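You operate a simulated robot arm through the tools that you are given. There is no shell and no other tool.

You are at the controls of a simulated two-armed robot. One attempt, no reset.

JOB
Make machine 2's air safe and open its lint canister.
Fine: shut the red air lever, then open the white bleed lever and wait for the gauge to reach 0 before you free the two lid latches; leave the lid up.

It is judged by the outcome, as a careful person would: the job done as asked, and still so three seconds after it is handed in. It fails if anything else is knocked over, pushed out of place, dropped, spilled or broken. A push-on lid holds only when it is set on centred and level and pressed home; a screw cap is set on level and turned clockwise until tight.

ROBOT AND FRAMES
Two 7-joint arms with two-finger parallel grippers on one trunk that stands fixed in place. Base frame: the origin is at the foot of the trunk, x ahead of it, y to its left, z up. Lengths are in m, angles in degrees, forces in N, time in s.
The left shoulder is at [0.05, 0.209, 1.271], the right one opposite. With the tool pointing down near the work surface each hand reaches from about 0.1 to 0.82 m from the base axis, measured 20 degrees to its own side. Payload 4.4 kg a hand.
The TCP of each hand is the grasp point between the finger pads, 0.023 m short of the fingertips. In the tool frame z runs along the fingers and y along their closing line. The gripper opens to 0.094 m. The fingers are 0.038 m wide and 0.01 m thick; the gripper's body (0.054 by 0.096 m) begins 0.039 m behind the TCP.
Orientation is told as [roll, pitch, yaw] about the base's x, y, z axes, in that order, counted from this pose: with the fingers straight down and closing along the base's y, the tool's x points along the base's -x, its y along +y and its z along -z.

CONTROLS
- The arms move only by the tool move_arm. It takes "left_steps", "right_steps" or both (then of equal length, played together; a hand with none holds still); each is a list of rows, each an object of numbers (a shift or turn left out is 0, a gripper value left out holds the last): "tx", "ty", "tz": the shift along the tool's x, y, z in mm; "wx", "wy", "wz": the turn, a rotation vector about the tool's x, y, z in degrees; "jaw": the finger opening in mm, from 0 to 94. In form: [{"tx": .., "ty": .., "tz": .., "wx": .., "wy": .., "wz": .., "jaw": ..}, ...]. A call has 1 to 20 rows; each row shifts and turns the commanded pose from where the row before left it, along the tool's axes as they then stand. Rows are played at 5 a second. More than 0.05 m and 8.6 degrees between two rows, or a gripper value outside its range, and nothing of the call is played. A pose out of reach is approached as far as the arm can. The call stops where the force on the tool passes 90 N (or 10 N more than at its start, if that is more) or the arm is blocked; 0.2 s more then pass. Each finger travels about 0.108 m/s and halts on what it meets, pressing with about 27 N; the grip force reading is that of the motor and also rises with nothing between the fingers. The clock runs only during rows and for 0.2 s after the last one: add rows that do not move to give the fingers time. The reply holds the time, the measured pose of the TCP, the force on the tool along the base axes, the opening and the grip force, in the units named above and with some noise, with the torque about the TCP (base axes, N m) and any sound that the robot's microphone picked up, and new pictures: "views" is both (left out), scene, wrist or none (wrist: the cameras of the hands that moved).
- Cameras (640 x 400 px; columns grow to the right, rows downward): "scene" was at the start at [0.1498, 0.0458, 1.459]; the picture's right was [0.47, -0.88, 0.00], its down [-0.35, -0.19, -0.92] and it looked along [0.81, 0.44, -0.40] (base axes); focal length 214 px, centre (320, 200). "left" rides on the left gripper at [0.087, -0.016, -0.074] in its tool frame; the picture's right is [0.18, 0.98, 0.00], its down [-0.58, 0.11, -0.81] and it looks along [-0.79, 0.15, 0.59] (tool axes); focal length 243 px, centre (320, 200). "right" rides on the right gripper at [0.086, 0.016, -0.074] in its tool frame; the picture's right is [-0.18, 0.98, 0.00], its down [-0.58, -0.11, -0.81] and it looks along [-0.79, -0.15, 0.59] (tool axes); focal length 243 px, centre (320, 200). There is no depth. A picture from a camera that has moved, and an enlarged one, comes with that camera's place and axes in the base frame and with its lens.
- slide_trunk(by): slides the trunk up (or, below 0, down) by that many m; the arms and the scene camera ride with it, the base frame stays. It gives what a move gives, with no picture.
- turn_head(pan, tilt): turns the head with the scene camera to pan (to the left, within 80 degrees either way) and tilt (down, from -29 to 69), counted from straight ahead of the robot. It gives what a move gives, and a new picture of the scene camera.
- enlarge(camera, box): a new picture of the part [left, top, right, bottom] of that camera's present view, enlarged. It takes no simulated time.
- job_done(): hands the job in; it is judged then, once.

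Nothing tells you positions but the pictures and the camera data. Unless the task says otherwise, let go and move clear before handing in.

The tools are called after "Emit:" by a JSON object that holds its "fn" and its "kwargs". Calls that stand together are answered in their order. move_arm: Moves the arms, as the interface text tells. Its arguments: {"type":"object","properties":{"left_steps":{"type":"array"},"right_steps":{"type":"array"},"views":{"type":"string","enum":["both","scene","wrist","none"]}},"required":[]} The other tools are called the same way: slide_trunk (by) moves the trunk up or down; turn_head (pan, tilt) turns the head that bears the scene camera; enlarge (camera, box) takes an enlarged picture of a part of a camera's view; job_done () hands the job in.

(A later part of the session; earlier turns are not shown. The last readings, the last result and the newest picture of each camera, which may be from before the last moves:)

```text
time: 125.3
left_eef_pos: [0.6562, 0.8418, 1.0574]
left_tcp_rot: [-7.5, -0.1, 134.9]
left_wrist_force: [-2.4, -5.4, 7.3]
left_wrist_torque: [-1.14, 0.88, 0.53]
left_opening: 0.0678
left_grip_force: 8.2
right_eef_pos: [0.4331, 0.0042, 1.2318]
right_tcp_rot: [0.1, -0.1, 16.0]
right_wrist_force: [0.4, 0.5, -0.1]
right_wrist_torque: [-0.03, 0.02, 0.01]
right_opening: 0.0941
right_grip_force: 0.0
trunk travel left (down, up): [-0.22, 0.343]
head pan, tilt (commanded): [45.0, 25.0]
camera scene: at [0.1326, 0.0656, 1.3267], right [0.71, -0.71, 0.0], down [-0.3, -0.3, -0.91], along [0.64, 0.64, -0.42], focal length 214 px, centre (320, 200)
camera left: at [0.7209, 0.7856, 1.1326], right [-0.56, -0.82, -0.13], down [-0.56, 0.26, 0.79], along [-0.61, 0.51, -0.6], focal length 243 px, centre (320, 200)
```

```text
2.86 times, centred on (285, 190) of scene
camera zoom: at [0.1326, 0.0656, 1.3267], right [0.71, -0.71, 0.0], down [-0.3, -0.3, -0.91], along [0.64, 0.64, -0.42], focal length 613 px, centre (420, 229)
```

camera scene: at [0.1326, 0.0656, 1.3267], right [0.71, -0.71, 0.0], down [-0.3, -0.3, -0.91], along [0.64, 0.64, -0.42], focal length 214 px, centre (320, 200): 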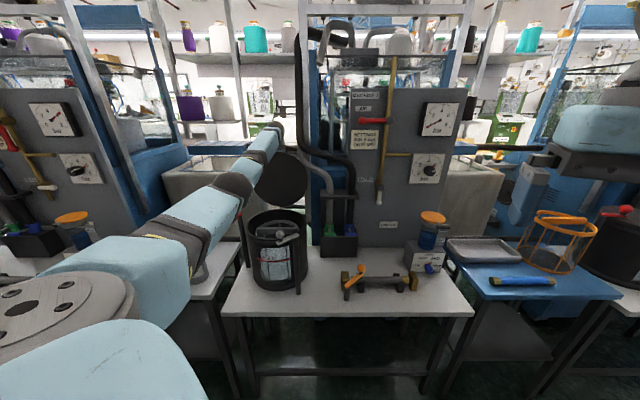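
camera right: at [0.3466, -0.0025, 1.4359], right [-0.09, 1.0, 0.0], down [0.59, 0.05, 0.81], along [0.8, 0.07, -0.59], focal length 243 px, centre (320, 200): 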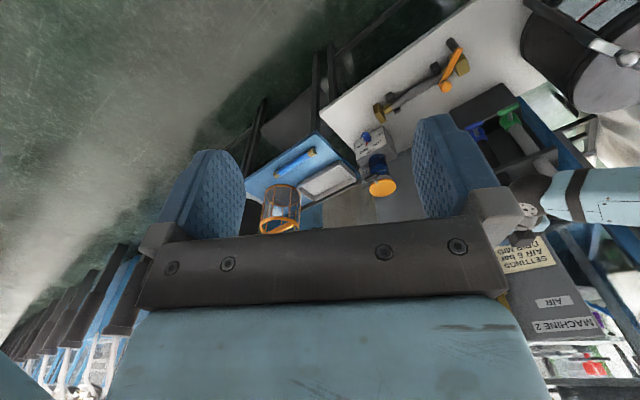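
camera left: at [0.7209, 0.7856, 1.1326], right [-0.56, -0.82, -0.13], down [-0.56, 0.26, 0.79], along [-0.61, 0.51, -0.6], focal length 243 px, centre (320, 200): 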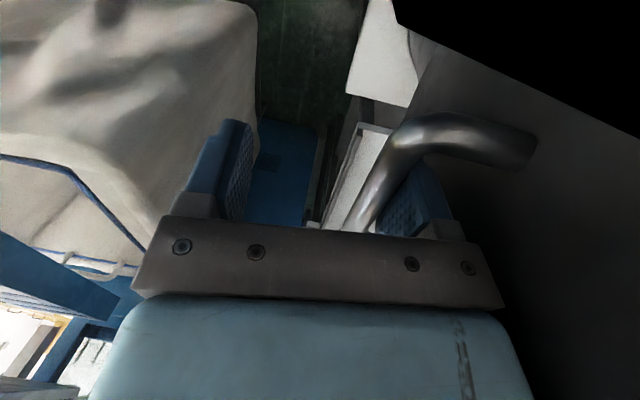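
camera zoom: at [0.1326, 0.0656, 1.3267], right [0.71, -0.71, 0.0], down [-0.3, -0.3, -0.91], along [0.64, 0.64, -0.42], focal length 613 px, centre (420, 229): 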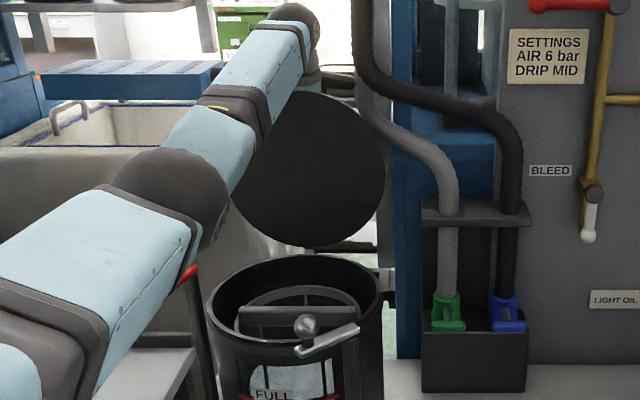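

The lid is past vertical (roughly 95–99°), but its top edge now presses lightly against the gripper body. I'll ease back a bit and see whether the lid stays there by itself.

Emit:
{"fn": "move_arm", "kwargs": {"left_steps": [{"tz": -1.5, "ty": 4}, {"tz": -1.5, "ty": 4}, {"ty": 4}, {}], "views": "both"}}

Emit:
{"fn": "enlarge", "kwargs": {"camera": "left", "box": [220, 60, 540, 260]}}

Emit:
{"fn": "enlarge", "kwargs": {"camera": "scene", "box": [225, 120, 345, 260]}}

```text
time: 126.3
left_eef_pos: [0.6482, 0.8354, 1.0547]
left_tcp_rot: [-7.4, -0.1, 135.0]
left_wrist_force: [-0.2, -0.8, -0.5]
left_wrist_torque: [-0.02, 0.07, 0.12]
left_opening: 0.0604
left_grip_force: 0.5
right_eef_pos: [0.4326, 0.0057, 1.2314]
right_tcp_rot: [-0.1, -0.1, 15.9]
right_wrist_force: [0.5, -0.1, 0.1]
right_wrist_torque: [-0.01, -0.03, 0.03]
right_opening: 0.094
right_grip_force: 0.1
trunk travel left (down, up): [-0.22, 0.343]
head pan, tilt (commanded): [45.0, 25.0]
camera scene: at [0.1336, 0.067, 1.3263], right [0.71, -0.71, 0.0], down [-0.3, -0.3, -0.91], along [0.64, 0.64, -0.42], focal length 214 px, centre (320, 200)
camera left: at [0.713, 0.7789, 1.1311], right [-0.56, -0.82, -0.13], down [-0.56, 0.26, 0.79], along [-0.61, 0.51, -0.6], focal length 243 px, centre (320, 200)
```

scene: 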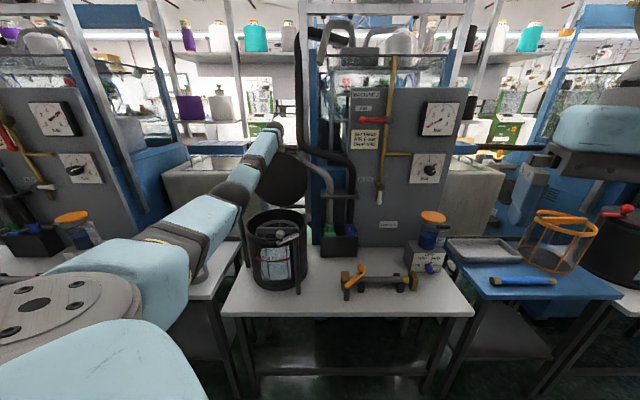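
left: 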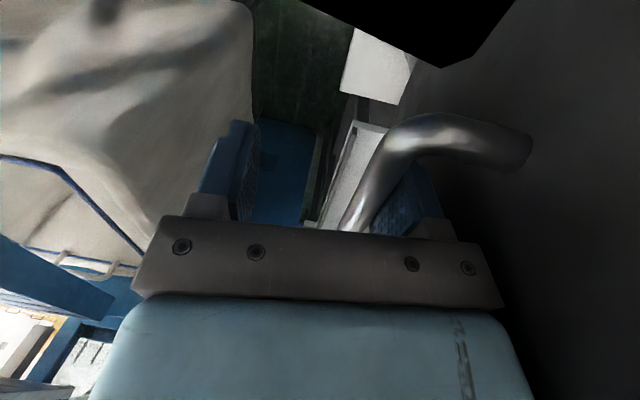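

```text
2.00 times, centred on (380, 160) of left
camera zoom: at [0.713, 0.7789, 1.1311], right [-0.56, -0.82, -0.13], down [-0.56, 0.26, 0.79], along [-0.61, 0.51, -0.6], focal length 485 px, centre (200, 280)
```

zoom: 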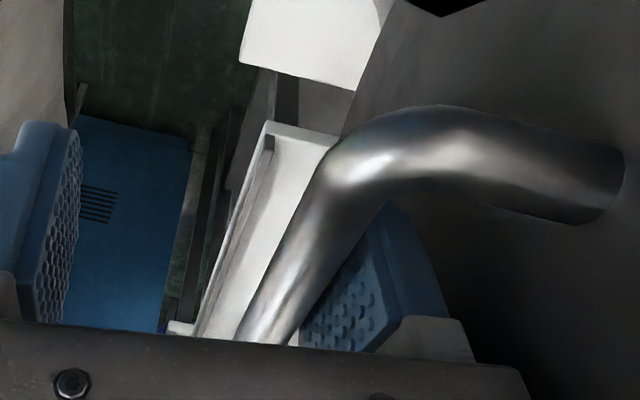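

```text
2.86 times, centred on (285, 190) of scene
camera zoom: at [0.1336, 0.067, 1.3263], right [0.71, -0.71, 0.0], down [-0.3, -0.3, -0.91], along [0.64, 0.64, -0.42], focal length 613 px, centre (420, 229)
```

zoom: 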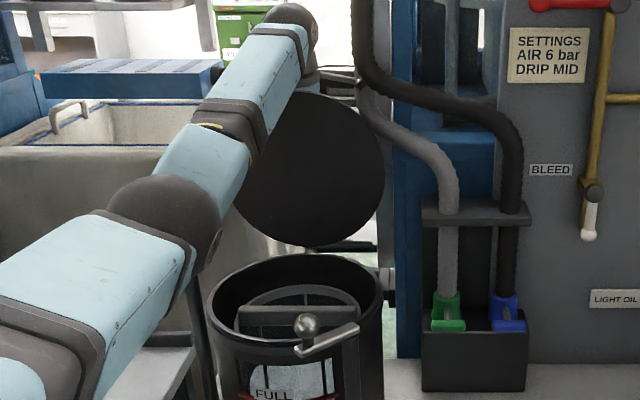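

Emit:
{"fn": "move_arm", "kwargs": {"left_steps": [{"ty": 4, "tz": -1}, {"ty": 4, "tz": -1}, {"ty": 4, "tz": -1}, {}], "views": "wrist"}}

Emit:
{"fn": "enlarge", "kwargs": {"camera": "left", "box": [220, 60, 540, 260]}}

Emit:
{"fn": "enlarge", "kwargs": {"camera": "scene", "box": [225, 120, 345, 260]}}

```text
time: 127.3
left_eef_pos: [0.6407, 0.8265, 1.057]
left_tcp_rot: [-7.5, -0.1, 135.0]
left_wrist_force: [0.2, 0.5, 0.5]
left_wrist_torque: [0.03, 0.0, 0.04]
left_opening: 0.06
left_grip_force: 0.0
right_eef_pos: [0.4332, 0.0056, 1.2321]
right_tcp_rot: [0.0, 0.1, 16.0]
right_wrist_force: [-1.0, -1.1, 0.0]
right_wrist_torque: [0.01, 0.02, -0.04]
right_opening: 0.0943
right_grip_force: 0.1
trunk travel left (down, up): [-0.22, 0.343]
head pan, tilt (commanded): [45.0, 25.0]
camera left: at [0.7042, 0.7697, 1.133], right [-0.56, -0.82, -0.13], down [-0.56, 0.26, 0.79], along [-0.61, 0.51, -0.6], focal length 243 px, centre (320, 200)
```

left: 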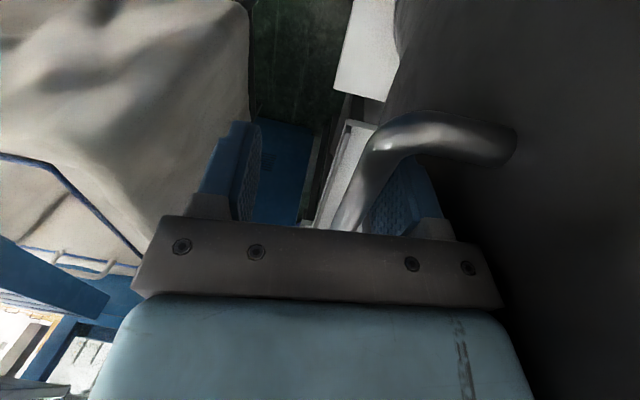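

```text
2.00 times, centred on (380, 160) of left
camera zoom: at [0.7042, 0.7697, 1.133], right [-0.56, -0.82, -0.13], down [-0.56, 0.26, 0.79], along [-0.61, 0.51, -0.6], focal length 485 px, centre (200, 280)
```

zoom: 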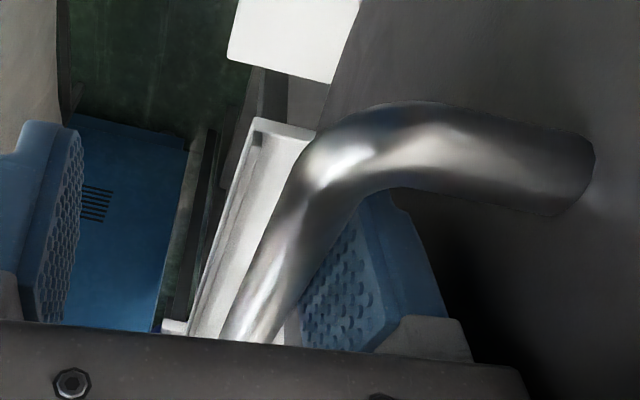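

```text
2.86 times, centred on (285, 190) of scene
camera zoom: at [0.1336, 0.067, 1.3264], right [0.71, -0.71, 0.0], down [-0.3, -0.3, -0.91], along [0.64, 0.64, -0.42], focal length 613 px, centre (420, 229)
```

zoom: 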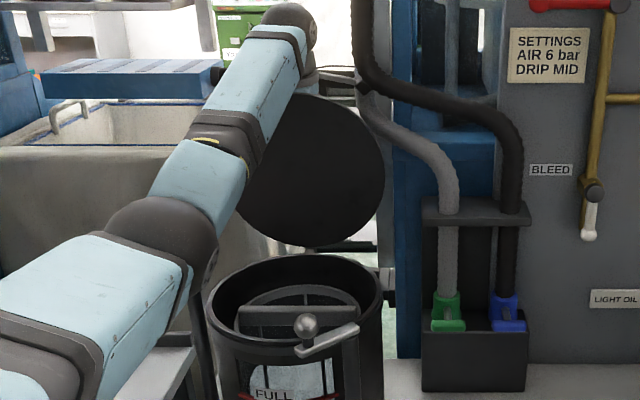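

Emit:
{"fn": "move_arm", "kwargs": {"left_steps": [{"ty": 4}, {"ty": 4}, {"ty": 4}, {}, {}], "views": "wrist"}}

Emit:
{"fn": "enlarge", "kwargs": {"camera": "left", "box": [220, 60, 540, 260]}}

Emit:
{"fn": "enlarge", "kwargs": {"camera": "scene", "box": [250, 140, 320, 220]}}

```text
time: 128.5
left_eef_pos: [0.6303, 0.8165, 1.0559]
left_tcp_rot: [-7.4, 0.0, 135.0]
left_wrist_force: [-0.4, -0.5, 0.5]
left_wrist_torque: [-0.01, -0.03, 0.03]
left_opening: 0.0602
left_grip_force: 0.1
right_eef_pos: [0.4343, 0.0051, 1.2311]
right_tcp_rot: [0.0, 0.1, 16.1]
right_wrist_force: [0.3, -0.1, 0.6]
right_wrist_torque: [-0.04, -0.01, 0.0]
right_opening: 0.094
right_grip_force: 0.1
trunk travel left (down, up): [-0.22, 0.343]
head pan, tilt (commanded): [45.0, 25.0]
camera left: at [0.6954, 0.7607, 1.1313], right [-0.56, -0.82, -0.13], down [-0.56, 0.26, 0.79], along [-0.61, 0.51, -0.6], focal length 243 px, centre (320, 200)
```

left: 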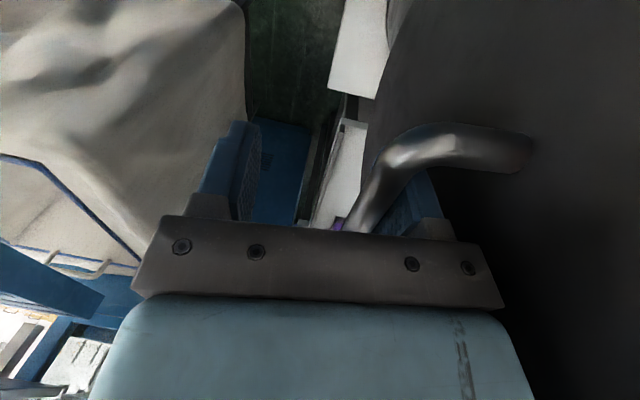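

```text
2.00 times, centred on (380, 160) of left
camera zoom: at [0.6954, 0.7607, 1.1313], right [-0.56, -0.82, -0.13], down [-0.56, 0.26, 0.79], along [-0.61, 0.51, -0.6], focal length 485 px, centre (200, 280)
```

zoom: 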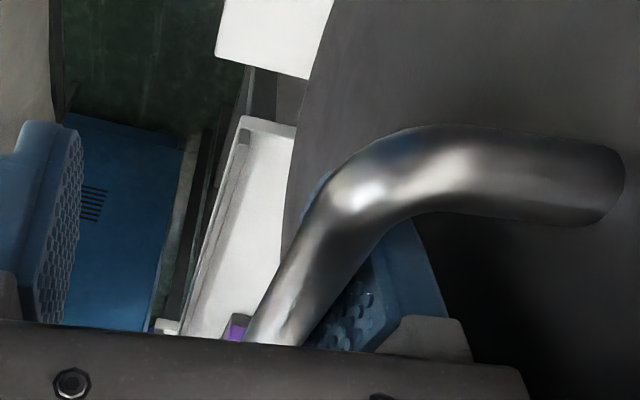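

```text
5.00 times, centred on (285, 180) of scene
camera zoom: at [0.1335, 0.067, 1.3264], right [0.71, -0.71, 0.0], down [-0.3, -0.3, -0.91], along [0.64, 0.64, -0.42], focal length 1072 px, centre (495, 300)
```

zoom: 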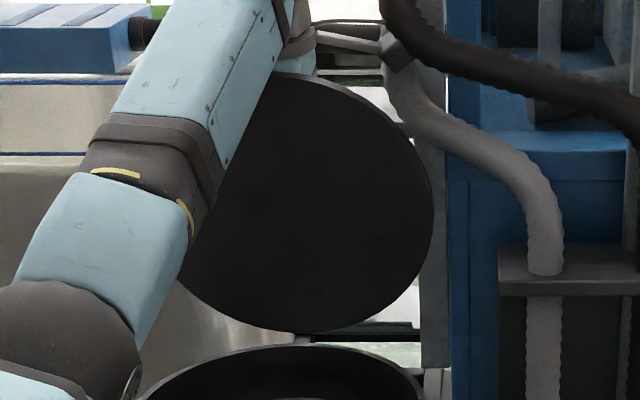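

The lid follows the finger back, so its balance point is further than I had it. I'll check what is behind the hand before going further.

Emit:
{"fn": "enlarge", "kwargs": {"camera": "scene", "box": [265, 120, 335, 175]}}

Emit:
{"fn": "enlarge", "kwargs": {"camera": "right", "box": [480, 0, 640, 200]}}

```text
7.27 times, centred on (300, 148) of scene
camera zoom: at [0.1335, 0.067, 1.3264], right [0.71, -0.71, 0.0], down [-0.3, -0.3, -0.91], along [0.64, 0.64, -0.42], focal length 1560 px, centre (466, 582)
```

zoom: 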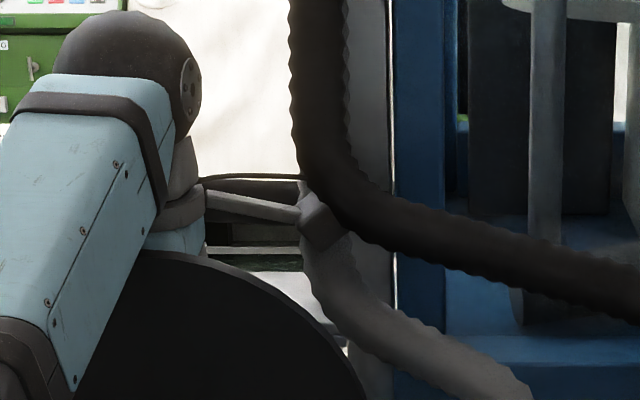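

```text
2.00 times, centred on (560, 100) of right
camera zoom: at [0.3462, -0.0026, 1.306], right [-0.09, 1.0, 0.0], down [0.59, 0.06, 0.81], along [0.8, 0.08, -0.59], focal length 485 px, centre (-160, 400)
```

zoom: 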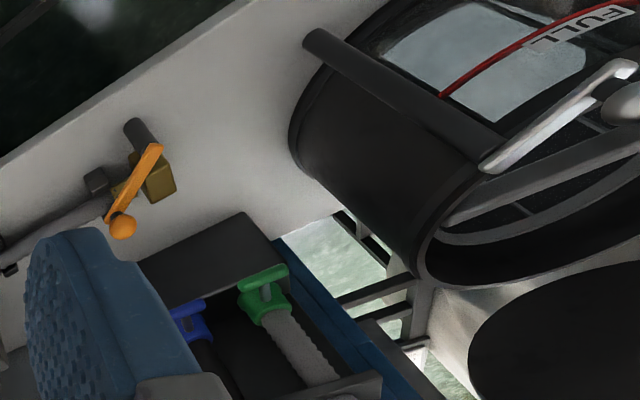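

Emit:
{"fn": "move_arm", "kwargs": {"right_steps": [{"wz": -8}, {"wz": -8}, {"wz": -8}, {"wz": -8}, {"wz": -8}], "views": "wrist"}}

```text
time: 129.7
left_eef_pos: [0.6298, 0.8176, 1.0553]
left_tcp_rot: [-7.4, -0.2, 135.1]
left_wrist_force: [-0.5, -0.2, -0.7]
left_wrist_torque: [-0.02, -0.04, 0.01]
left_opening: 0.0602
left_grip_force: 0.9
right_eef_pos: [0.4324, 0.0055, 1.2322]
right_tcp_rot: [-0.1, -0.1, 56.1]
right_wrist_force: [-0.4, 0.0, 0.5]
right_wrist_torque: [0.0, 0.01, -0.01]
right_opening: 0.0941
right_grip_force: 0.0
trunk travel left (down, up): [-0.22, 0.343]
head pan, tilt (commanded): [45.0, 25.0]
camera right: at [0.3719, -0.057, 1.3064], right [-0.71, 0.7, 0.0], down [0.41, 0.42, 0.81], along [0.57, 0.58, -0.59], focal length 243 px, centre (320, 200)
```

right: 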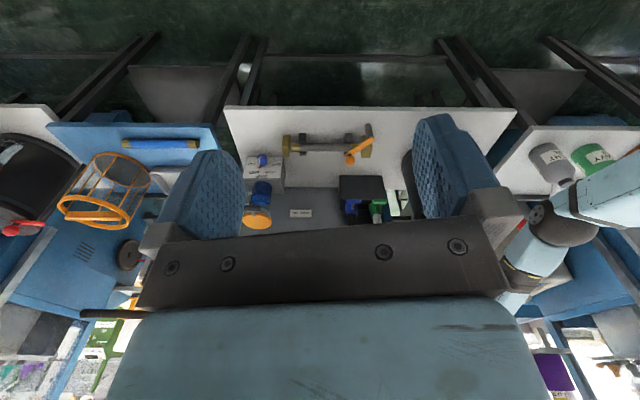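

Emit:
{"fn": "move_arm", "kwargs": {"right_steps": [{"wy": -8, "jaw": 0}, {"wy": -8}, {"wy": -8}, {"wy": -8}, {"wy": -8}], "views": "wrist"}}

```text
time: 130.9
left_eef_pos: [0.6311, 0.8171, 1.0553]
left_tcp_rot: [-7.5, -0.2, 135.0]
left_wrist_force: [0.2, 0.5, -0.1]
left_wrist_torque: [0.03, 0.0, 0.0]
left_opening: 0.0599
left_grip_force: 0.2
right_eef_pos: [0.4331, 0.0042, 1.2327]
right_tcp_rot: [-0.1, -40.3, 55.8]
right_wrist_force: [-0.1, -0.1, -0.8]
right_wrist_torque: [-0.03, 0.01, 0.01]
right_opening: 0.0
right_grip_force: 27.3
trunk travel left (down, up): [-0.22, 0.343]
head pan, tilt (commanded): [45.0, 25.0]
camera right: at [0.3567, -0.0805, 1.2338], right [-0.74, 0.67, 0.12], down [0.05, -0.12, 0.99], along [0.68, 0.73, 0.06], focal length 243 px, centre (320, 200)
```

right: 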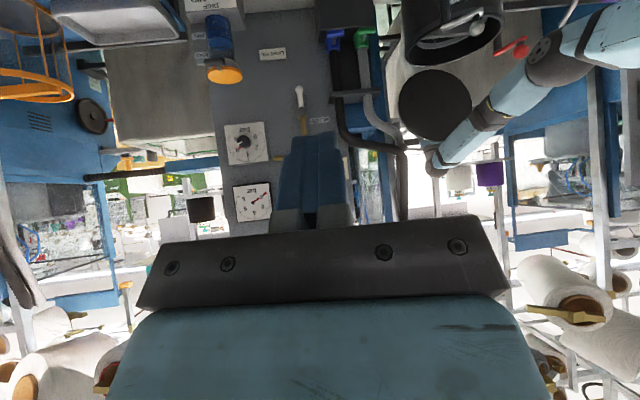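

Emit:
{"fn": "enlarge", "kwargs": {"camera": "right", "box": [340, 0, 560, 200]}}

Emit:
{"fn": "enlarge", "kwargs": {"camera": "right", "box": [370, 110, 470, 190]}}

```text
2.00 times, centred on (450, 100) of right
camera zoom: at [0.3567, -0.0805, 1.2338], right [-0.74, 0.67, 0.12], down [0.05, -0.12, 0.99], along [0.68, 0.73, 0.06], focal length 485 px, centre (60, 400)
```

zoom: 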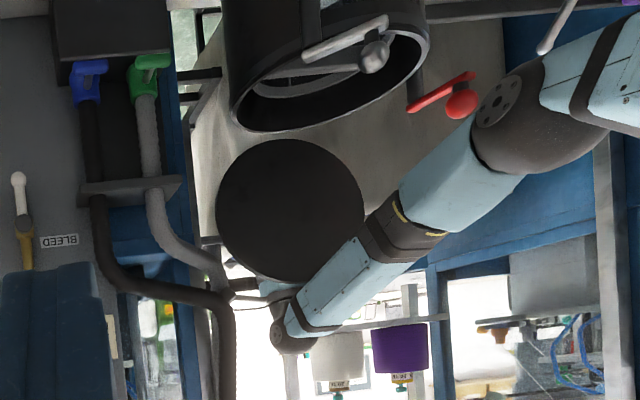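

```text
5.00 times, centred on (420, 150) of right
camera zoom: at [0.3567, -0.0805, 1.2338], right [-0.74, 0.67, 0.12], down [0.05, -0.12, 0.99], along [0.68, 0.73, 0.06], focal length 1213 px, centre (-180, 450)
```

zoom: 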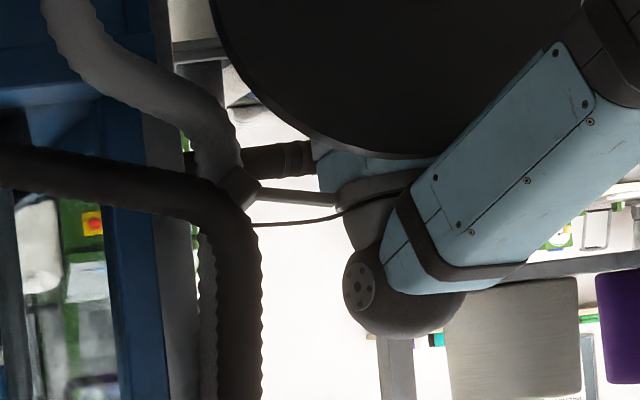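

The right camera shows the lid just about vertical, with hoses close behind my left wrist camera. I'll open the jaw a little to see whether the lid leans forward on the front finger or back on the hand.

Emit:
{"fn": "move_arm", "kwargs": {"left_steps": [{"jaw": 68}, {"jaw": 76}, {}], "views": "wrist"}}

Emit:
{"fn": "enlarge", "kwargs": {"camera": "left", "box": [220, 60, 540, 260]}}

Emit:
{"fn": "enlarge", "kwargs": {"camera": "right", "box": [370, 110, 470, 190]}}

```text
time: 131.7
left_eef_pos: [0.6302, 0.8175, 1.0571]
left_tcp_rot: [-7.4, -0.1, 134.9]
left_wrist_force: [0.0, -0.5, 0.7]
left_wrist_torque: [0.0, 0.0, 0.03]
left_opening: 0.076
left_grip_force: 0.1
right_eef_pos: [0.4331, 0.0051, 1.2317]
right_tcp_rot: [-0.1, -40.0, 55.9]
right_wrist_force: [-1.3, 0.0, 0.1]
right_wrist_torque: [0.04, 0.02, 0.04]
right_opening: 0.0002
right_grip_force: 27.0
trunk travel left (down, up): [-0.22, 0.343]
head pan, tilt (commanded): [45.0, 25.0]
camera left: at [0.6953, 0.7607, 1.1315], right [-0.56, -0.82, -0.13], down [-0.56, 0.26, 0.79], along [-0.61, 0.51, -0.6], focal length 243 px, centre (320, 200)
```

left: 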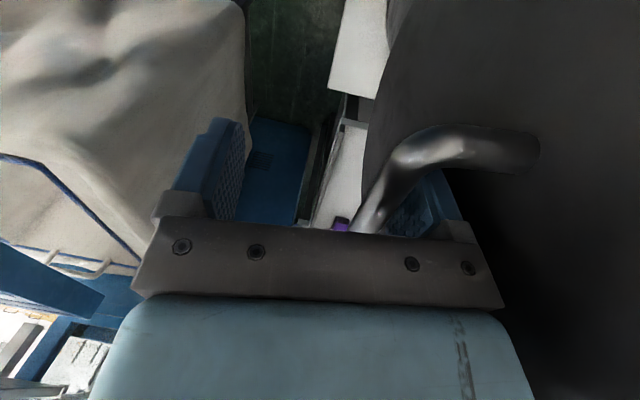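

```text
2.00 times, centred on (380, 160) of left
camera zoom: at [0.6953, 0.7607, 1.1315], right [-0.56, -0.82, -0.13], down [-0.56, 0.26, 0.79], along [-0.61, 0.51, -0.6], focal length 485 px, centre (200, 280)
```

zoom: 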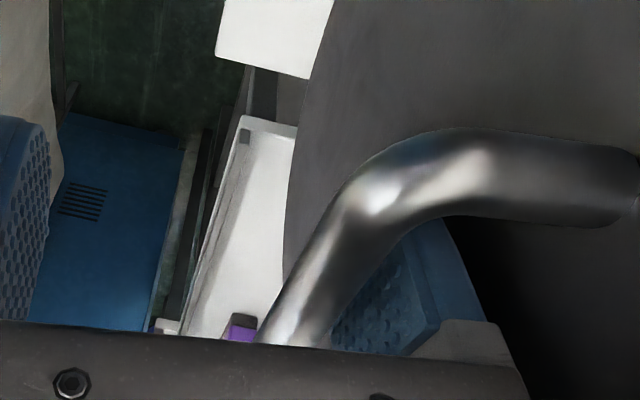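

```text
5.00 times, centred on (420, 150) of right
camera zoom: at [0.3566, -0.0801, 1.2338], right [-0.74, 0.67, 0.12], down [0.05, -0.12, 0.99], along [0.68, 0.73, 0.06], focal length 1213 px, centre (-180, 450)
```

zoom: 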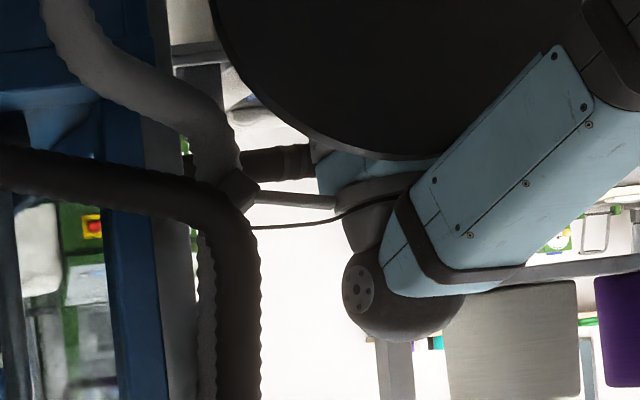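

Emit:
{"fn": "move_arm", "kwargs": {"left_steps": [{}, {}, {}, {}, {}], "views": "wrist"}}

Emit:
{"fn": "enlarge", "kwargs": {"camera": "left", "box": [320, 110, 560, 260]}}

Emit:
{"fn": "enlarge", "kwargs": {"camera": "right", "box": [370, 60, 500, 160]}}

```text
time: 132.9
left_eef_pos: [0.6319, 0.8174, 1.0568]
left_tcp_rot: [-7.4, -0.1, 135.0]
left_wrist_force: [0.6, -0.4, 0.7]
left_wrist_torque: [-0.02, 0.0, -0.02]
left_opening: 0.0761
left_grip_force: 0.0
right_eef_pos: [0.433, 0.0047, 1.2316]
right_tcp_rot: [0.0, -40.0, 56.1]
right_wrist_force: [0.8, 0.3, -0.9]
right_wrist_torque: [-0.02, -0.01, -0.02]
right_opening: 0.0002
right_grip_force: 27.2
trunk travel left (down, up): [-0.22, 0.343]
head pan, tilt (commanded): [45.0, 25.0]
camera left: at [0.6953, 0.7607, 1.1315], right [-0.56, -0.82, -0.13], down [-0.56, 0.26, 0.79], along [-0.61, 0.51, -0.6], focal length 243 px, centre (320, 200)
```

left: 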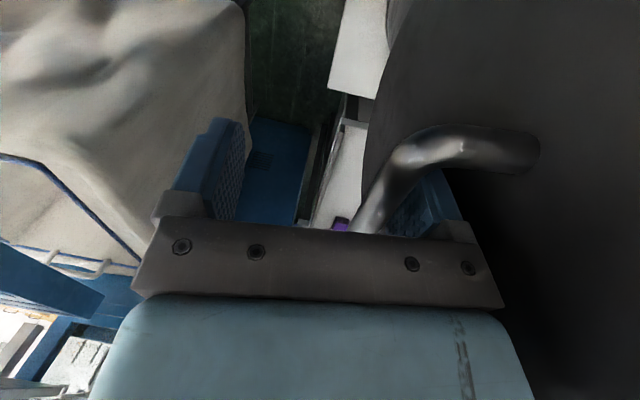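

```text
2.67 times, centred on (440, 185) of left
camera zoom: at [0.6953, 0.7607, 1.1315], right [-0.56, -0.82, -0.13], down [-0.56, 0.26, 0.79], along [-0.61, 0.51, -0.6], focal length 647 px, centre (0, 240)
```

zoom: 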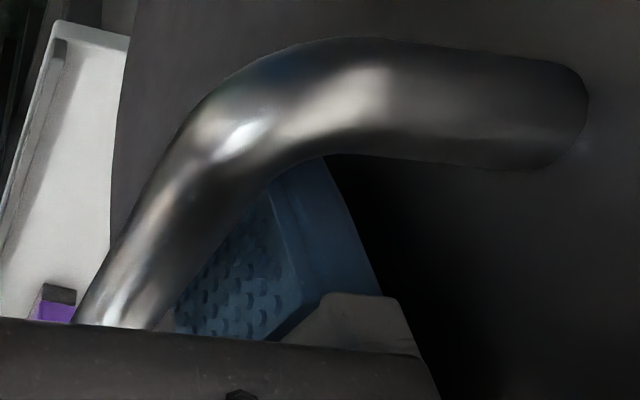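

```text
4.00 times, centred on (435, 110) of right
camera zoom: at [0.3565, -0.0801, 1.2338], right [-0.74, 0.67, 0.12], down [0.05, -0.12, 0.99], along [0.68, 0.74, 0.06], focal length 970 px, centre (-140, 560)
```

zoom: 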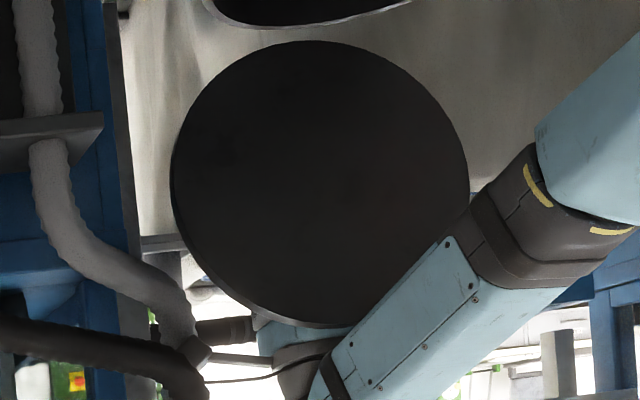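

The lid leans slightly forward at this angle. I'll pull it further back in small steps with the jaw wider and the hand tilting back with it, checking the force at each step.

Emit:
{"fn": "move_arm", "kwargs": {"left_steps": [{"tz": -5}, {"tz": -5}, {"tz": 3.3, "ty": -6.3, "wx": -1}, {"tz": 3.3, "ty": -6.3, "wx": -1}, {"tz": 3.5, "ty": -6.3, "wx": -1}, {"tz": 3.5, "ty": -6.3, "wx": -1}, {}], "views": "wrist"}}

Emit:
{"fn": "enlarge", "kwargs": {"camera": "right", "box": [370, 60, 500, 160]}}

Emit:
{"fn": "enlarge", "kwargs": {"camera": "scene", "box": [225, 120, 345, 260]}}

```text
time: 134.5
left_eef_pos: [0.649, 0.8373, 1.0558]
left_tcp_rot: [-3.5, -0.1, 135.1]
left_wrist_force: [0.0, -0.2, 0.2]
left_wrist_torque: [-0.01, 0.0, 0.02]
left_opening: 0.0763
left_grip_force: 0.0
right_eef_pos: [0.4337, 0.0062, 1.2321]
right_tcp_rot: [0.0, -39.9, 55.9]
right_wrist_force: [-0.7, 0.2, 0.4]
right_wrist_torque: [0.0, -0.01, 0.0]
right_opening: 0.0002
right_grip_force: 27.4
trunk travel left (down, up): [-0.22, 0.343]
head pan, tilt (commanded): [45.0, 25.0]
camera left: at [0.7177, 0.7831, 1.129], right [-0.56, -0.82, -0.06], down [-0.52, 0.3, 0.8], along [-0.64, 0.48, -0.6], focal length 243 px, centre (320, 200)
```

left: 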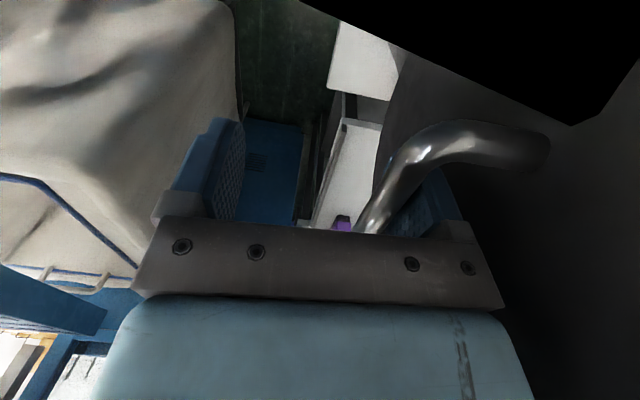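

```text
4.00 times, centred on (435, 110) of right
camera zoom: at [0.3566, -0.0798, 1.2338], right [-0.74, 0.67, 0.12], down [0.05, -0.12, 0.99], along [0.68, 0.73, 0.06], focal length 970 px, centre (-140, 560)
```

zoom: 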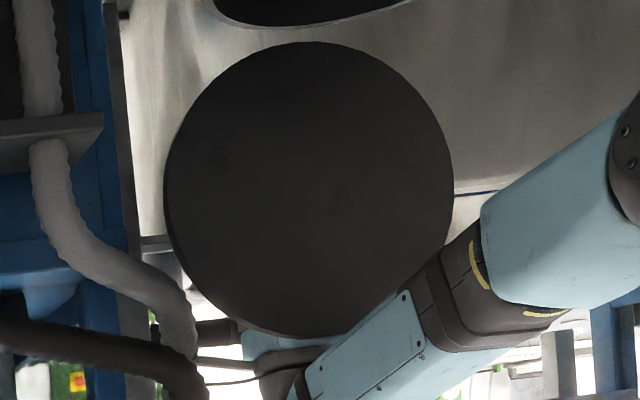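

```text
2.86 times, centred on (285, 190) of scene
camera zoom: at [0.1335, 0.0672, 1.3264], right [0.71, -0.71, 0.0], down [-0.3, -0.3, -0.91], along [0.64, 0.64, -0.42], focal length 613 px, centre (420, 229)
```

zoom: 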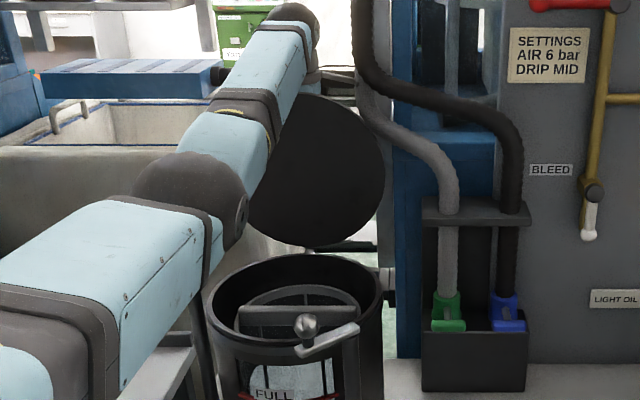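

Emit:
{"fn": "move_arm", "kwargs": {"left_steps": [{"jaw": 84}, {"jaw": 92}, {}, {}], "views": "wrist"}}

Emit:
{"fn": "enlarge", "kwargs": {"camera": "right", "box": [370, 60, 500, 160]}}

Emit:
{"fn": "enlarge", "kwargs": {"camera": "left", "box": [320, 110, 560, 260]}}

```text
time: 135.5
left_eef_pos: [0.6483, 0.8364, 1.0543]
left_tcp_rot: [-3.4, -0.1, 135.0]
left_wrist_force: [0.8, -0.4, 0.6]
left_wrist_torque: [0.02, 0.04, -0.02]
left_opening: 0.0917
left_grip_force: 0.1
right_eef_pos: [0.434, 0.0058, 1.2317]
right_tcp_rot: [-0.1, -40.0, 56.0]
right_wrist_force: [-1.4, 1.0, -0.3]
right_wrist_torque: [-0.03, 0.02, -0.02]
right_opening: 0.0
right_grip_force: 26.8
trunk travel left (down, up): [-0.22, 0.343]
head pan, tilt (commanded): [45.0, 25.0]
camera left: at [0.7176, 0.7831, 1.1293], right [-0.56, -0.82, -0.06], down [-0.52, 0.3, 0.8], along [-0.64, 0.48, -0.6], focal length 243 px, centre (320, 200)
```

left: 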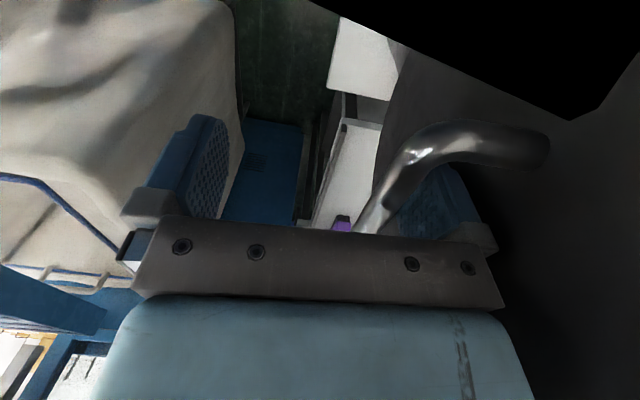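

```text
4.00 times, centred on (435, 110) of right
camera zoom: at [0.3566, -0.0799, 1.2338], right [-0.74, 0.67, 0.12], down [0.05, -0.12, 0.99], along [0.68, 0.73, 0.06], focal length 970 px, centre (-140, 560)
```

zoom: 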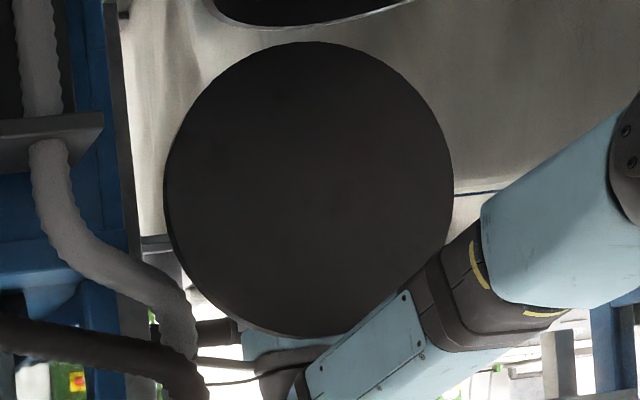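

```text
2.67 times, centred on (440, 185) of left
camera zoom: at [0.7176, 0.7831, 1.1293], right [-0.56, -0.82, -0.06], down [-0.52, 0.3, 0.8], along [-0.64, 0.48, -0.6], focal length 647 px, centre (0, 240)
```

zoom: 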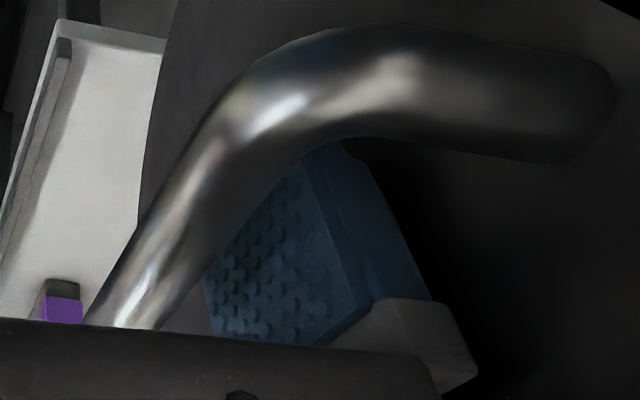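

The lid no longer moves when the finger leaves the bar, so it now stays up by itself. Before withdrawing, I'll check the clearance between my wrist camera and the hoses.

Emit:
{"fn": "enlarge", "kwargs": {"camera": "right", "box": [385, 130, 445, 180]}}

Emit:
{"fn": "enlarge", "kwargs": {"camera": "scene", "box": [275, 125, 325, 165]}}

```text
8.00 times, centred on (415, 155) of right
camera zoom: at [0.3566, -0.0799, 1.2338], right [-0.74, 0.67, 0.12], down [0.05, -0.12, 0.99], along [0.68, 0.73, 0.06], focal length 1941 px, centre (-440, 560)
```

zoom: 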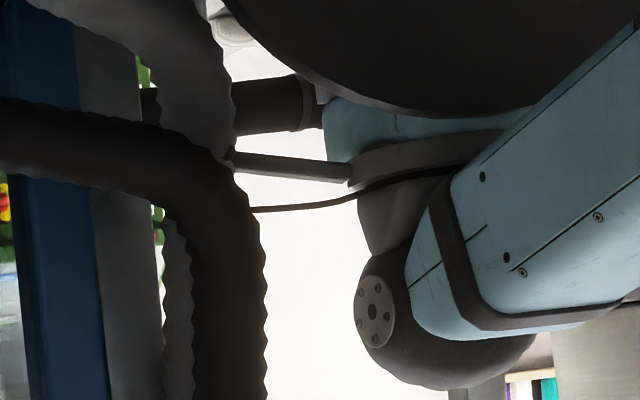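

```text
10.00 times, centred on (300, 145) of scene
camera zoom: at [0.1336, 0.067, 1.3264], right [0.71, -0.71, 0.0], down [-0.3, -0.3, -0.91], along [0.64, 0.64, -0.42], focal length 2145 px, centre (520, 750)
```

zoom: 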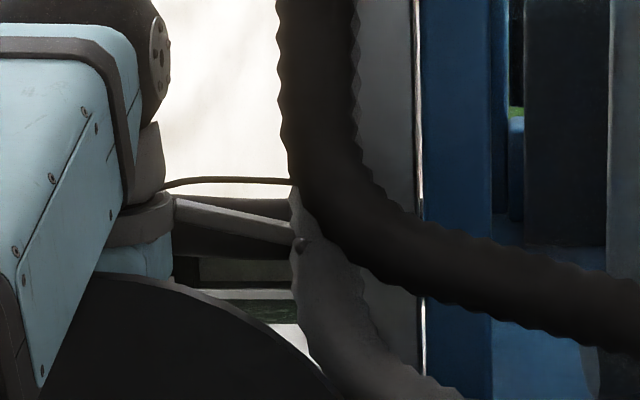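

The lid stays up by itself. I'll roll the hand so its camera swings up and left, away from the hoses, then slide the fingers straight up out of the handle.

Emit:
{"fn": "move_arm", "kwargs": {"left_steps": [{"wy": 4}, {"wy": 4}, {"wy": 4}, {"wy": 4}, {"wy": 4}, {}], "views": "wrist"}}

Emit:
{"fn": "enlarge", "kwargs": {"camera": "right", "box": [370, 60, 500, 180]}}

Emit:
{"fn": "enlarge", "kwargs": {"camera": "scene", "box": [225, 110, 345, 260]}}

```text
time: 136.9
left_eef_pos: [0.6477, 0.8367, 1.0538]
left_tcp_rot: [-3.7, 19.9, 133.8]
left_wrist_force: [0.4, -0.3, 0.3]
left_wrist_torque: [0.0, 0.02, 0.01]
left_opening: 0.092
left_grip_force: 0.0
right_eef_pos: [0.4327, 0.0057, 1.2324]
right_tcp_rot: [0.0, -40.1, 55.9]
right_wrist_force: [-0.7, 0.9, 0.0]
right_wrist_torque: [0.02, -0.02, -0.01]
right_opening: 0.0
right_grip_force: 26.8
trunk travel left (down, up): [-0.22, 0.343]
head pan, tilt (commanded): [45.0, 25.0]
camera left: at [0.6939, 0.8037, 1.154], right [-0.57, -0.82, 0.0], down [-0.68, 0.48, 0.55], along [-0.45, 0.31, -0.83], focal length 243 px, centre (320, 200)
```

left: 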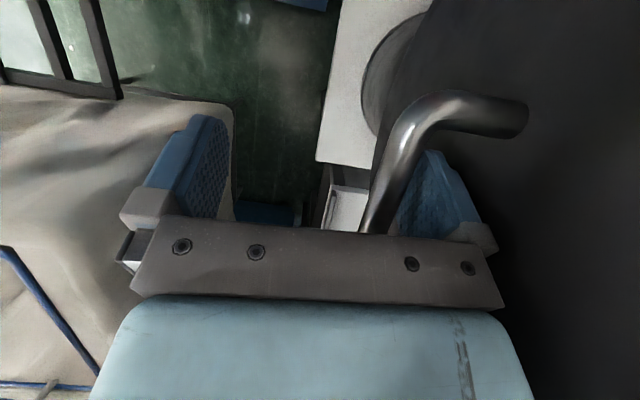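

```text
3.33 times, centred on (435, 120) of right
camera zoom: at [0.3567, -0.08, 1.2338], right [-0.74, 0.67, 0.12], down [0.05, -0.12, 0.99], along [0.68, 0.73, 0.06], focal length 809 px, centre (-63, 467)
```

zoom: 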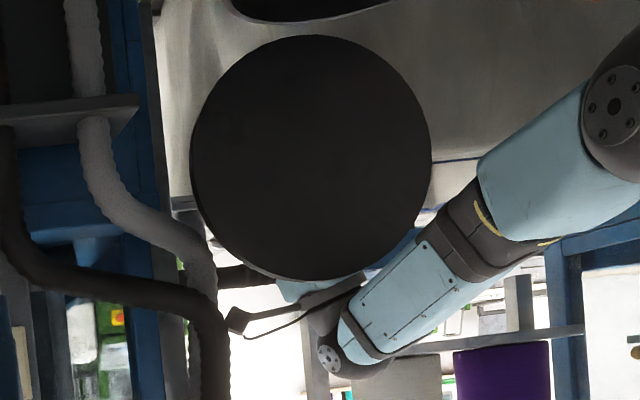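

```text
2.67 times, centred on (285, 185) of scene
camera zoom: at [0.1336, 0.067, 1.3264], right [0.71, -0.71, 0.0], down [-0.3, -0.3, -0.91], along [0.64, 0.64, -0.42], focal length 572 px, centre (413, 240)
```

zoom: 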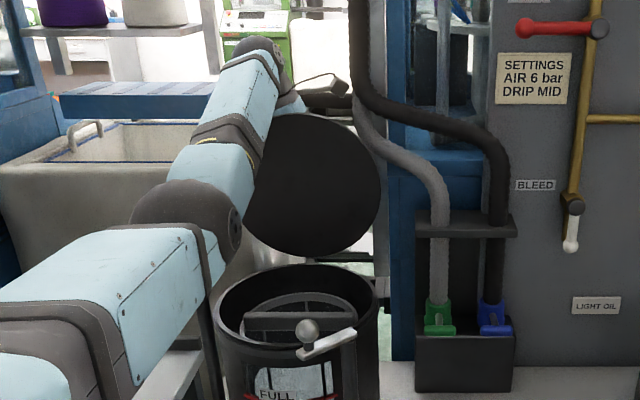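

The camera is clear of the hoses and the lid hasn't moved. Now I'll slide the fingers up and out of the handle.

Emit:
{"fn": "move_arm", "kwargs": {"left_steps": [{"tz": -12, "ty": -1.3}, {"tz": -12, "ty": -1.3}, {"tz": -12, "ty": -1.3}, {}], "views": "wrist"}}

Emit:
{"fn": "enlarge", "kwargs": {"camera": "right", "box": [370, 60, 500, 180]}}

```text
time: 137.9
left_eef_pos: [0.6418, 0.8475, 1.0879]
left_tcp_rot: [-3.6, 19.9, 133.9]
left_wrist_force: [-0.9, 0.3, 0.2]
left_wrist_torque: [-0.01, -0.03, 0.0]
left_opening: 0.092
left_grip_force: 0.0
right_eef_pos: [0.4339, 0.0059, 1.2317]
right_tcp_rot: [0.0, -40.0, 55.9]
right_wrist_force: [0.2, -0.4, -1.1]
right_wrist_torque: [0.0, -0.03, 0.0]
right_opening: 0.0
right_grip_force: 26.8
trunk travel left (down, up): [-0.22, 0.343]
head pan, tilt (commanded): [45.0, 25.0]
camera left: at [0.6873, 0.8143, 1.1877], right [-0.57, -0.82, 0.01], down [-0.68, 0.48, 0.55], along [-0.46, 0.31, -0.83], focal length 243 px, centre (320, 200)
```

left: 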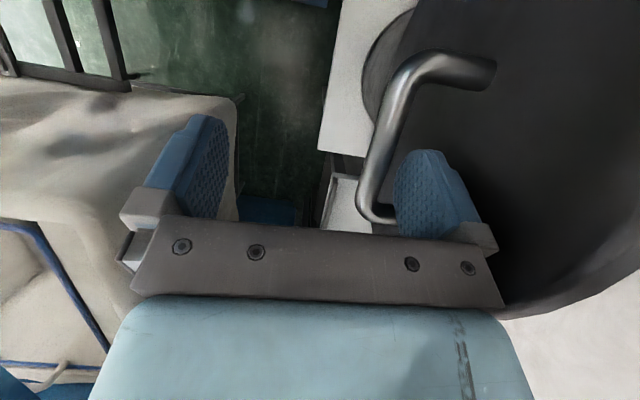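

```text
3.33 times, centred on (435, 120) of right
camera zoom: at [0.3568, -0.0797, 1.2337], right [-0.74, 0.67, 0.12], down [0.05, -0.12, 0.99], along [0.68, 0.73, 0.06], focal length 809 px, centre (-63, 467)
```

zoom: 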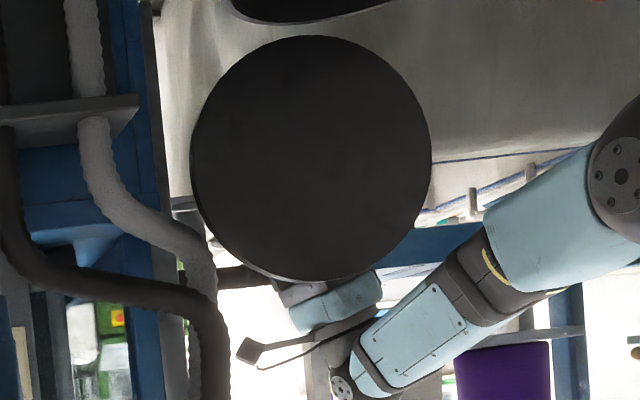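

The lid is still unmoved. I'll keep retracting until the whole hand is above the lid.

Emit:
{"fn": "move_arm", "kwargs": {"left_steps": [{"tz": -14, "ty": -1.5}, {"tz": -14, "ty": -1.5}, {"tz": -14, "ty": -1.5}, {"tz": -14, "ty": -1.5}, {"tz": -14}, {"tz": -14}, {}], "views": "wrist"}}

Emit:
{"fn": "enlarge", "kwargs": {"camera": "right", "box": [370, 60, 500, 180]}}

Emit:
{"fn": "enlarge", "kwargs": {"camera": "scene", "box": [225, 90, 345, 260]}}

```text
time: 139.5
left_eef_pos: [0.6154, 0.8629, 1.1644]
left_tcp_rot: [-3.6, 19.9, 133.8]
left_wrist_force: [-0.6, 0.5, -0.6]
left_wrist_torque: [0.04, 0.04, -0.02]
left_opening: 0.0922
left_grip_force: 0.1
left hand out of reach, approached as far as the arm can: row 4, 6
right_eef_pos: [0.4333, 0.0052, 1.2309]
right_tcp_rot: [0.0, -40.0, 56.0]
right_wrist_force: [0.0, 0.2, 0.1]
right_wrist_torque: [0.0, 0.01, 0.04]
right_opening: 0.0
right_grip_force: 27.0
trunk travel left (down, up): [-0.22, 0.343]
head pan, tilt (commanded): [45.0, 25.0]
camera left: at [0.6615, 0.8298, 1.2646], right [-0.57, -0.82, 0.01], down [-0.68, 0.48, 0.55], along [-0.46, 0.31, -0.83], focal length 243 px, centre (320, 200)
```

left: 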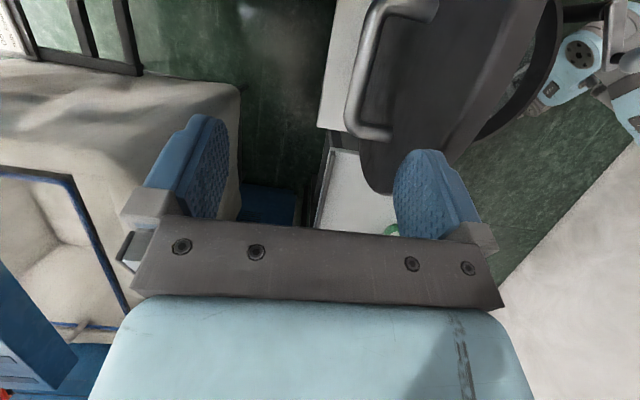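

```text
3.33 times, centred on (435, 120) of right
camera zoom: at [0.3568, -0.0796, 1.2337], right [-0.74, 0.67, 0.12], down [0.05, -0.12, 0.99], along [0.68, 0.74, 0.06], focal length 809 px, centre (-63, 467)
```

zoom: 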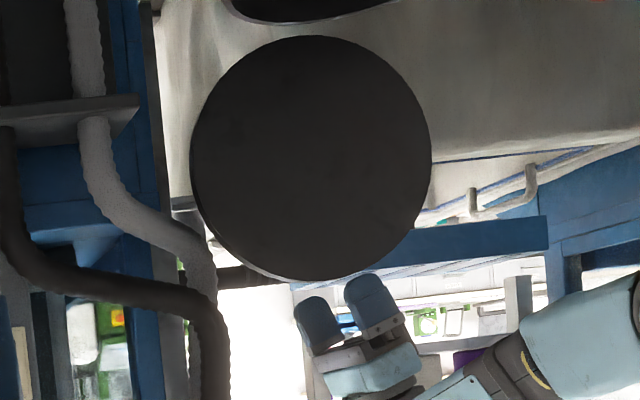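

```text
2.35 times, centred on (285, 175) of scene
camera zoom: at [0.1337, 0.0674, 1.3263], right [0.71, -0.71, 0.0], down [-0.3, -0.3, -0.91], along [0.64, 0.64, -0.42], focal length 505 px, centre (402, 259)
```

zoom: 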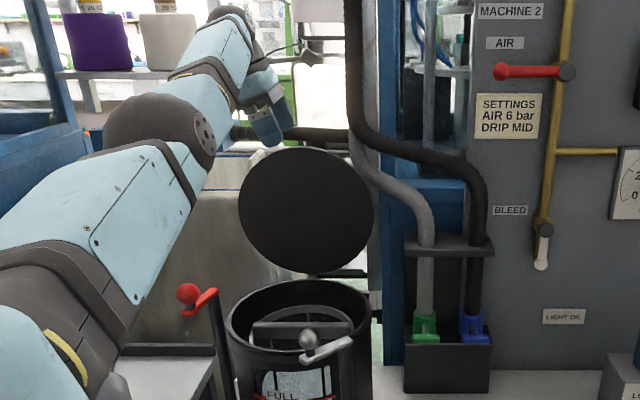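

The lid stands open on its own with nothing touching it. I'll raise the trunk to lift the hand straight up, then bring the arm back.

Emit:
{"fn": "slide_trunk", "kwargs": {"by": 0.13}}

Emit:
{"fn": "move_arm", "kwargs": {"left_steps": [{"wy": -5}, {"wy": -5}, {"wy": -5}, {"wy": -5}, {}], "views": "both"}}

Emit:
{"fn": "enlarge", "kwargs": {"camera": "scene", "box": [225, 110, 345, 300]}}

```text
time: 141.1
left_eef_pos: [0.6151, 0.8626, 1.2948]
left_tcp_rot: [-3.7, 19.9, 133.8]
left_wrist_force: [-0.5, 0.0, -0.3]
left_wrist_torque: [0.02, 0.02, -0.02]
left_opening: 0.0921
left_grip_force: 0.0
right_eef_pos: [0.433, 0.004, 1.3625]
right_tcp_rot: [0.1, -39.9, 55.8]
right_wrist_force: [-0.4, 0.3, -0.2]
right_wrist_torque: [-0.01, 0.0, 0.03]
right_opening: 0.0001
right_grip_force: 26.9
trunk travel left (down, up): [-0.35, 0.213]
head pan, tilt (commanded): [45.0, 25.0]
```

```text
time: 142.3
left_eef_pos: [0.6152, 0.8617, 1.2934]
left_tcp_rot: [-3.4, -0.1, 134.9]
left_wrist_force: [-0.6, -0.5, -0.5]
left_wrist_torque: [0.04, -0.04, 0.01]
left_opening: 0.0919
left_grip_force: 0.0
right_eef_pos: [0.4331, 0.0068, 1.3625]
right_tcp_rot: [0.0, -40.1, 56.0]
right_wrist_force: [-0.5, -0.3, 0.0]
right_wrist_torque: [0.03, -0.02, -0.01]
right_opening: 0.0
right_grip_force: 26.6
trunk travel left (down, up): [-0.35, 0.213]
head pan, tilt (commanded): [45.0, 25.0]
camera scene: at [0.1334, 0.0673, 1.4564], right [0.71, -0.71, 0.0], down [-0.3, -0.3, -0.91], along [0.64, 0.64, -0.42], focal length 214 px, centre (320, 200)
camera left: at [0.6839, 0.8088, 1.3695], right [-0.56, -0.82, -0.06], down [-0.52, 0.3, 0.8], along [-0.64, 0.48, -0.6], focal length 243 px, centre (320, 200)
```

scene: 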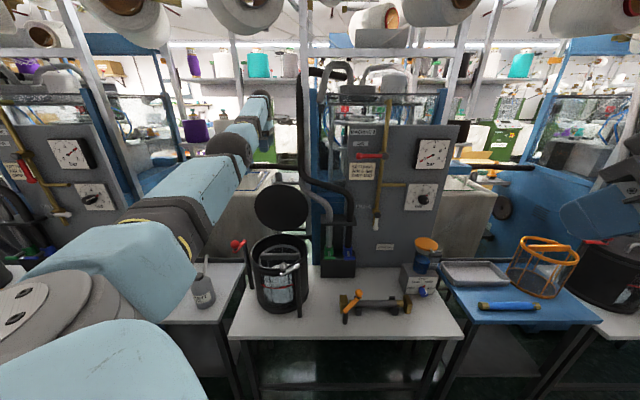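
left: 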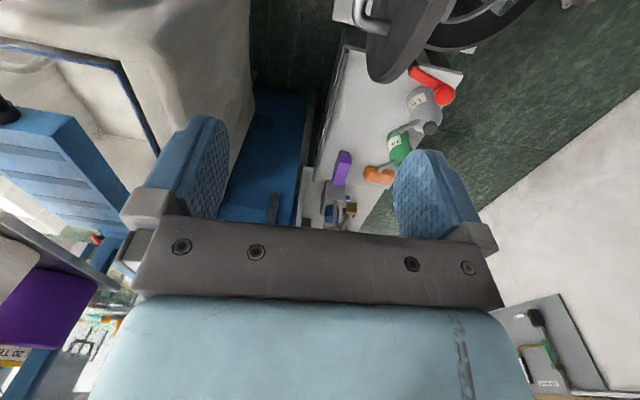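

```text
2.11 times, centred on (285, 205) of scene
camera zoom: at [0.1334, 0.0673, 1.4564], right [0.71, -0.71, 0.0], down [-0.3, -0.3, -0.91], along [0.64, 0.64, -0.42], focal length 452 px, centre (394, 190)
```

zoom: 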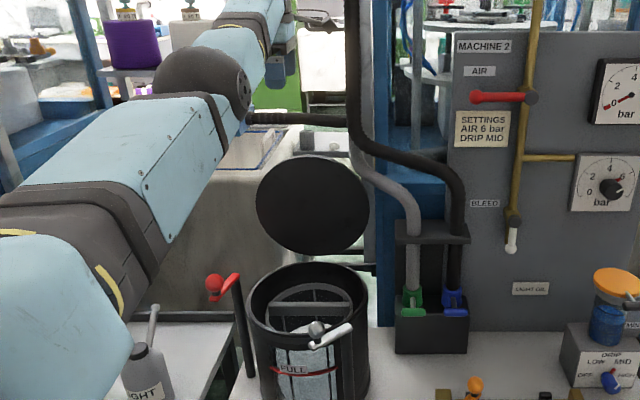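

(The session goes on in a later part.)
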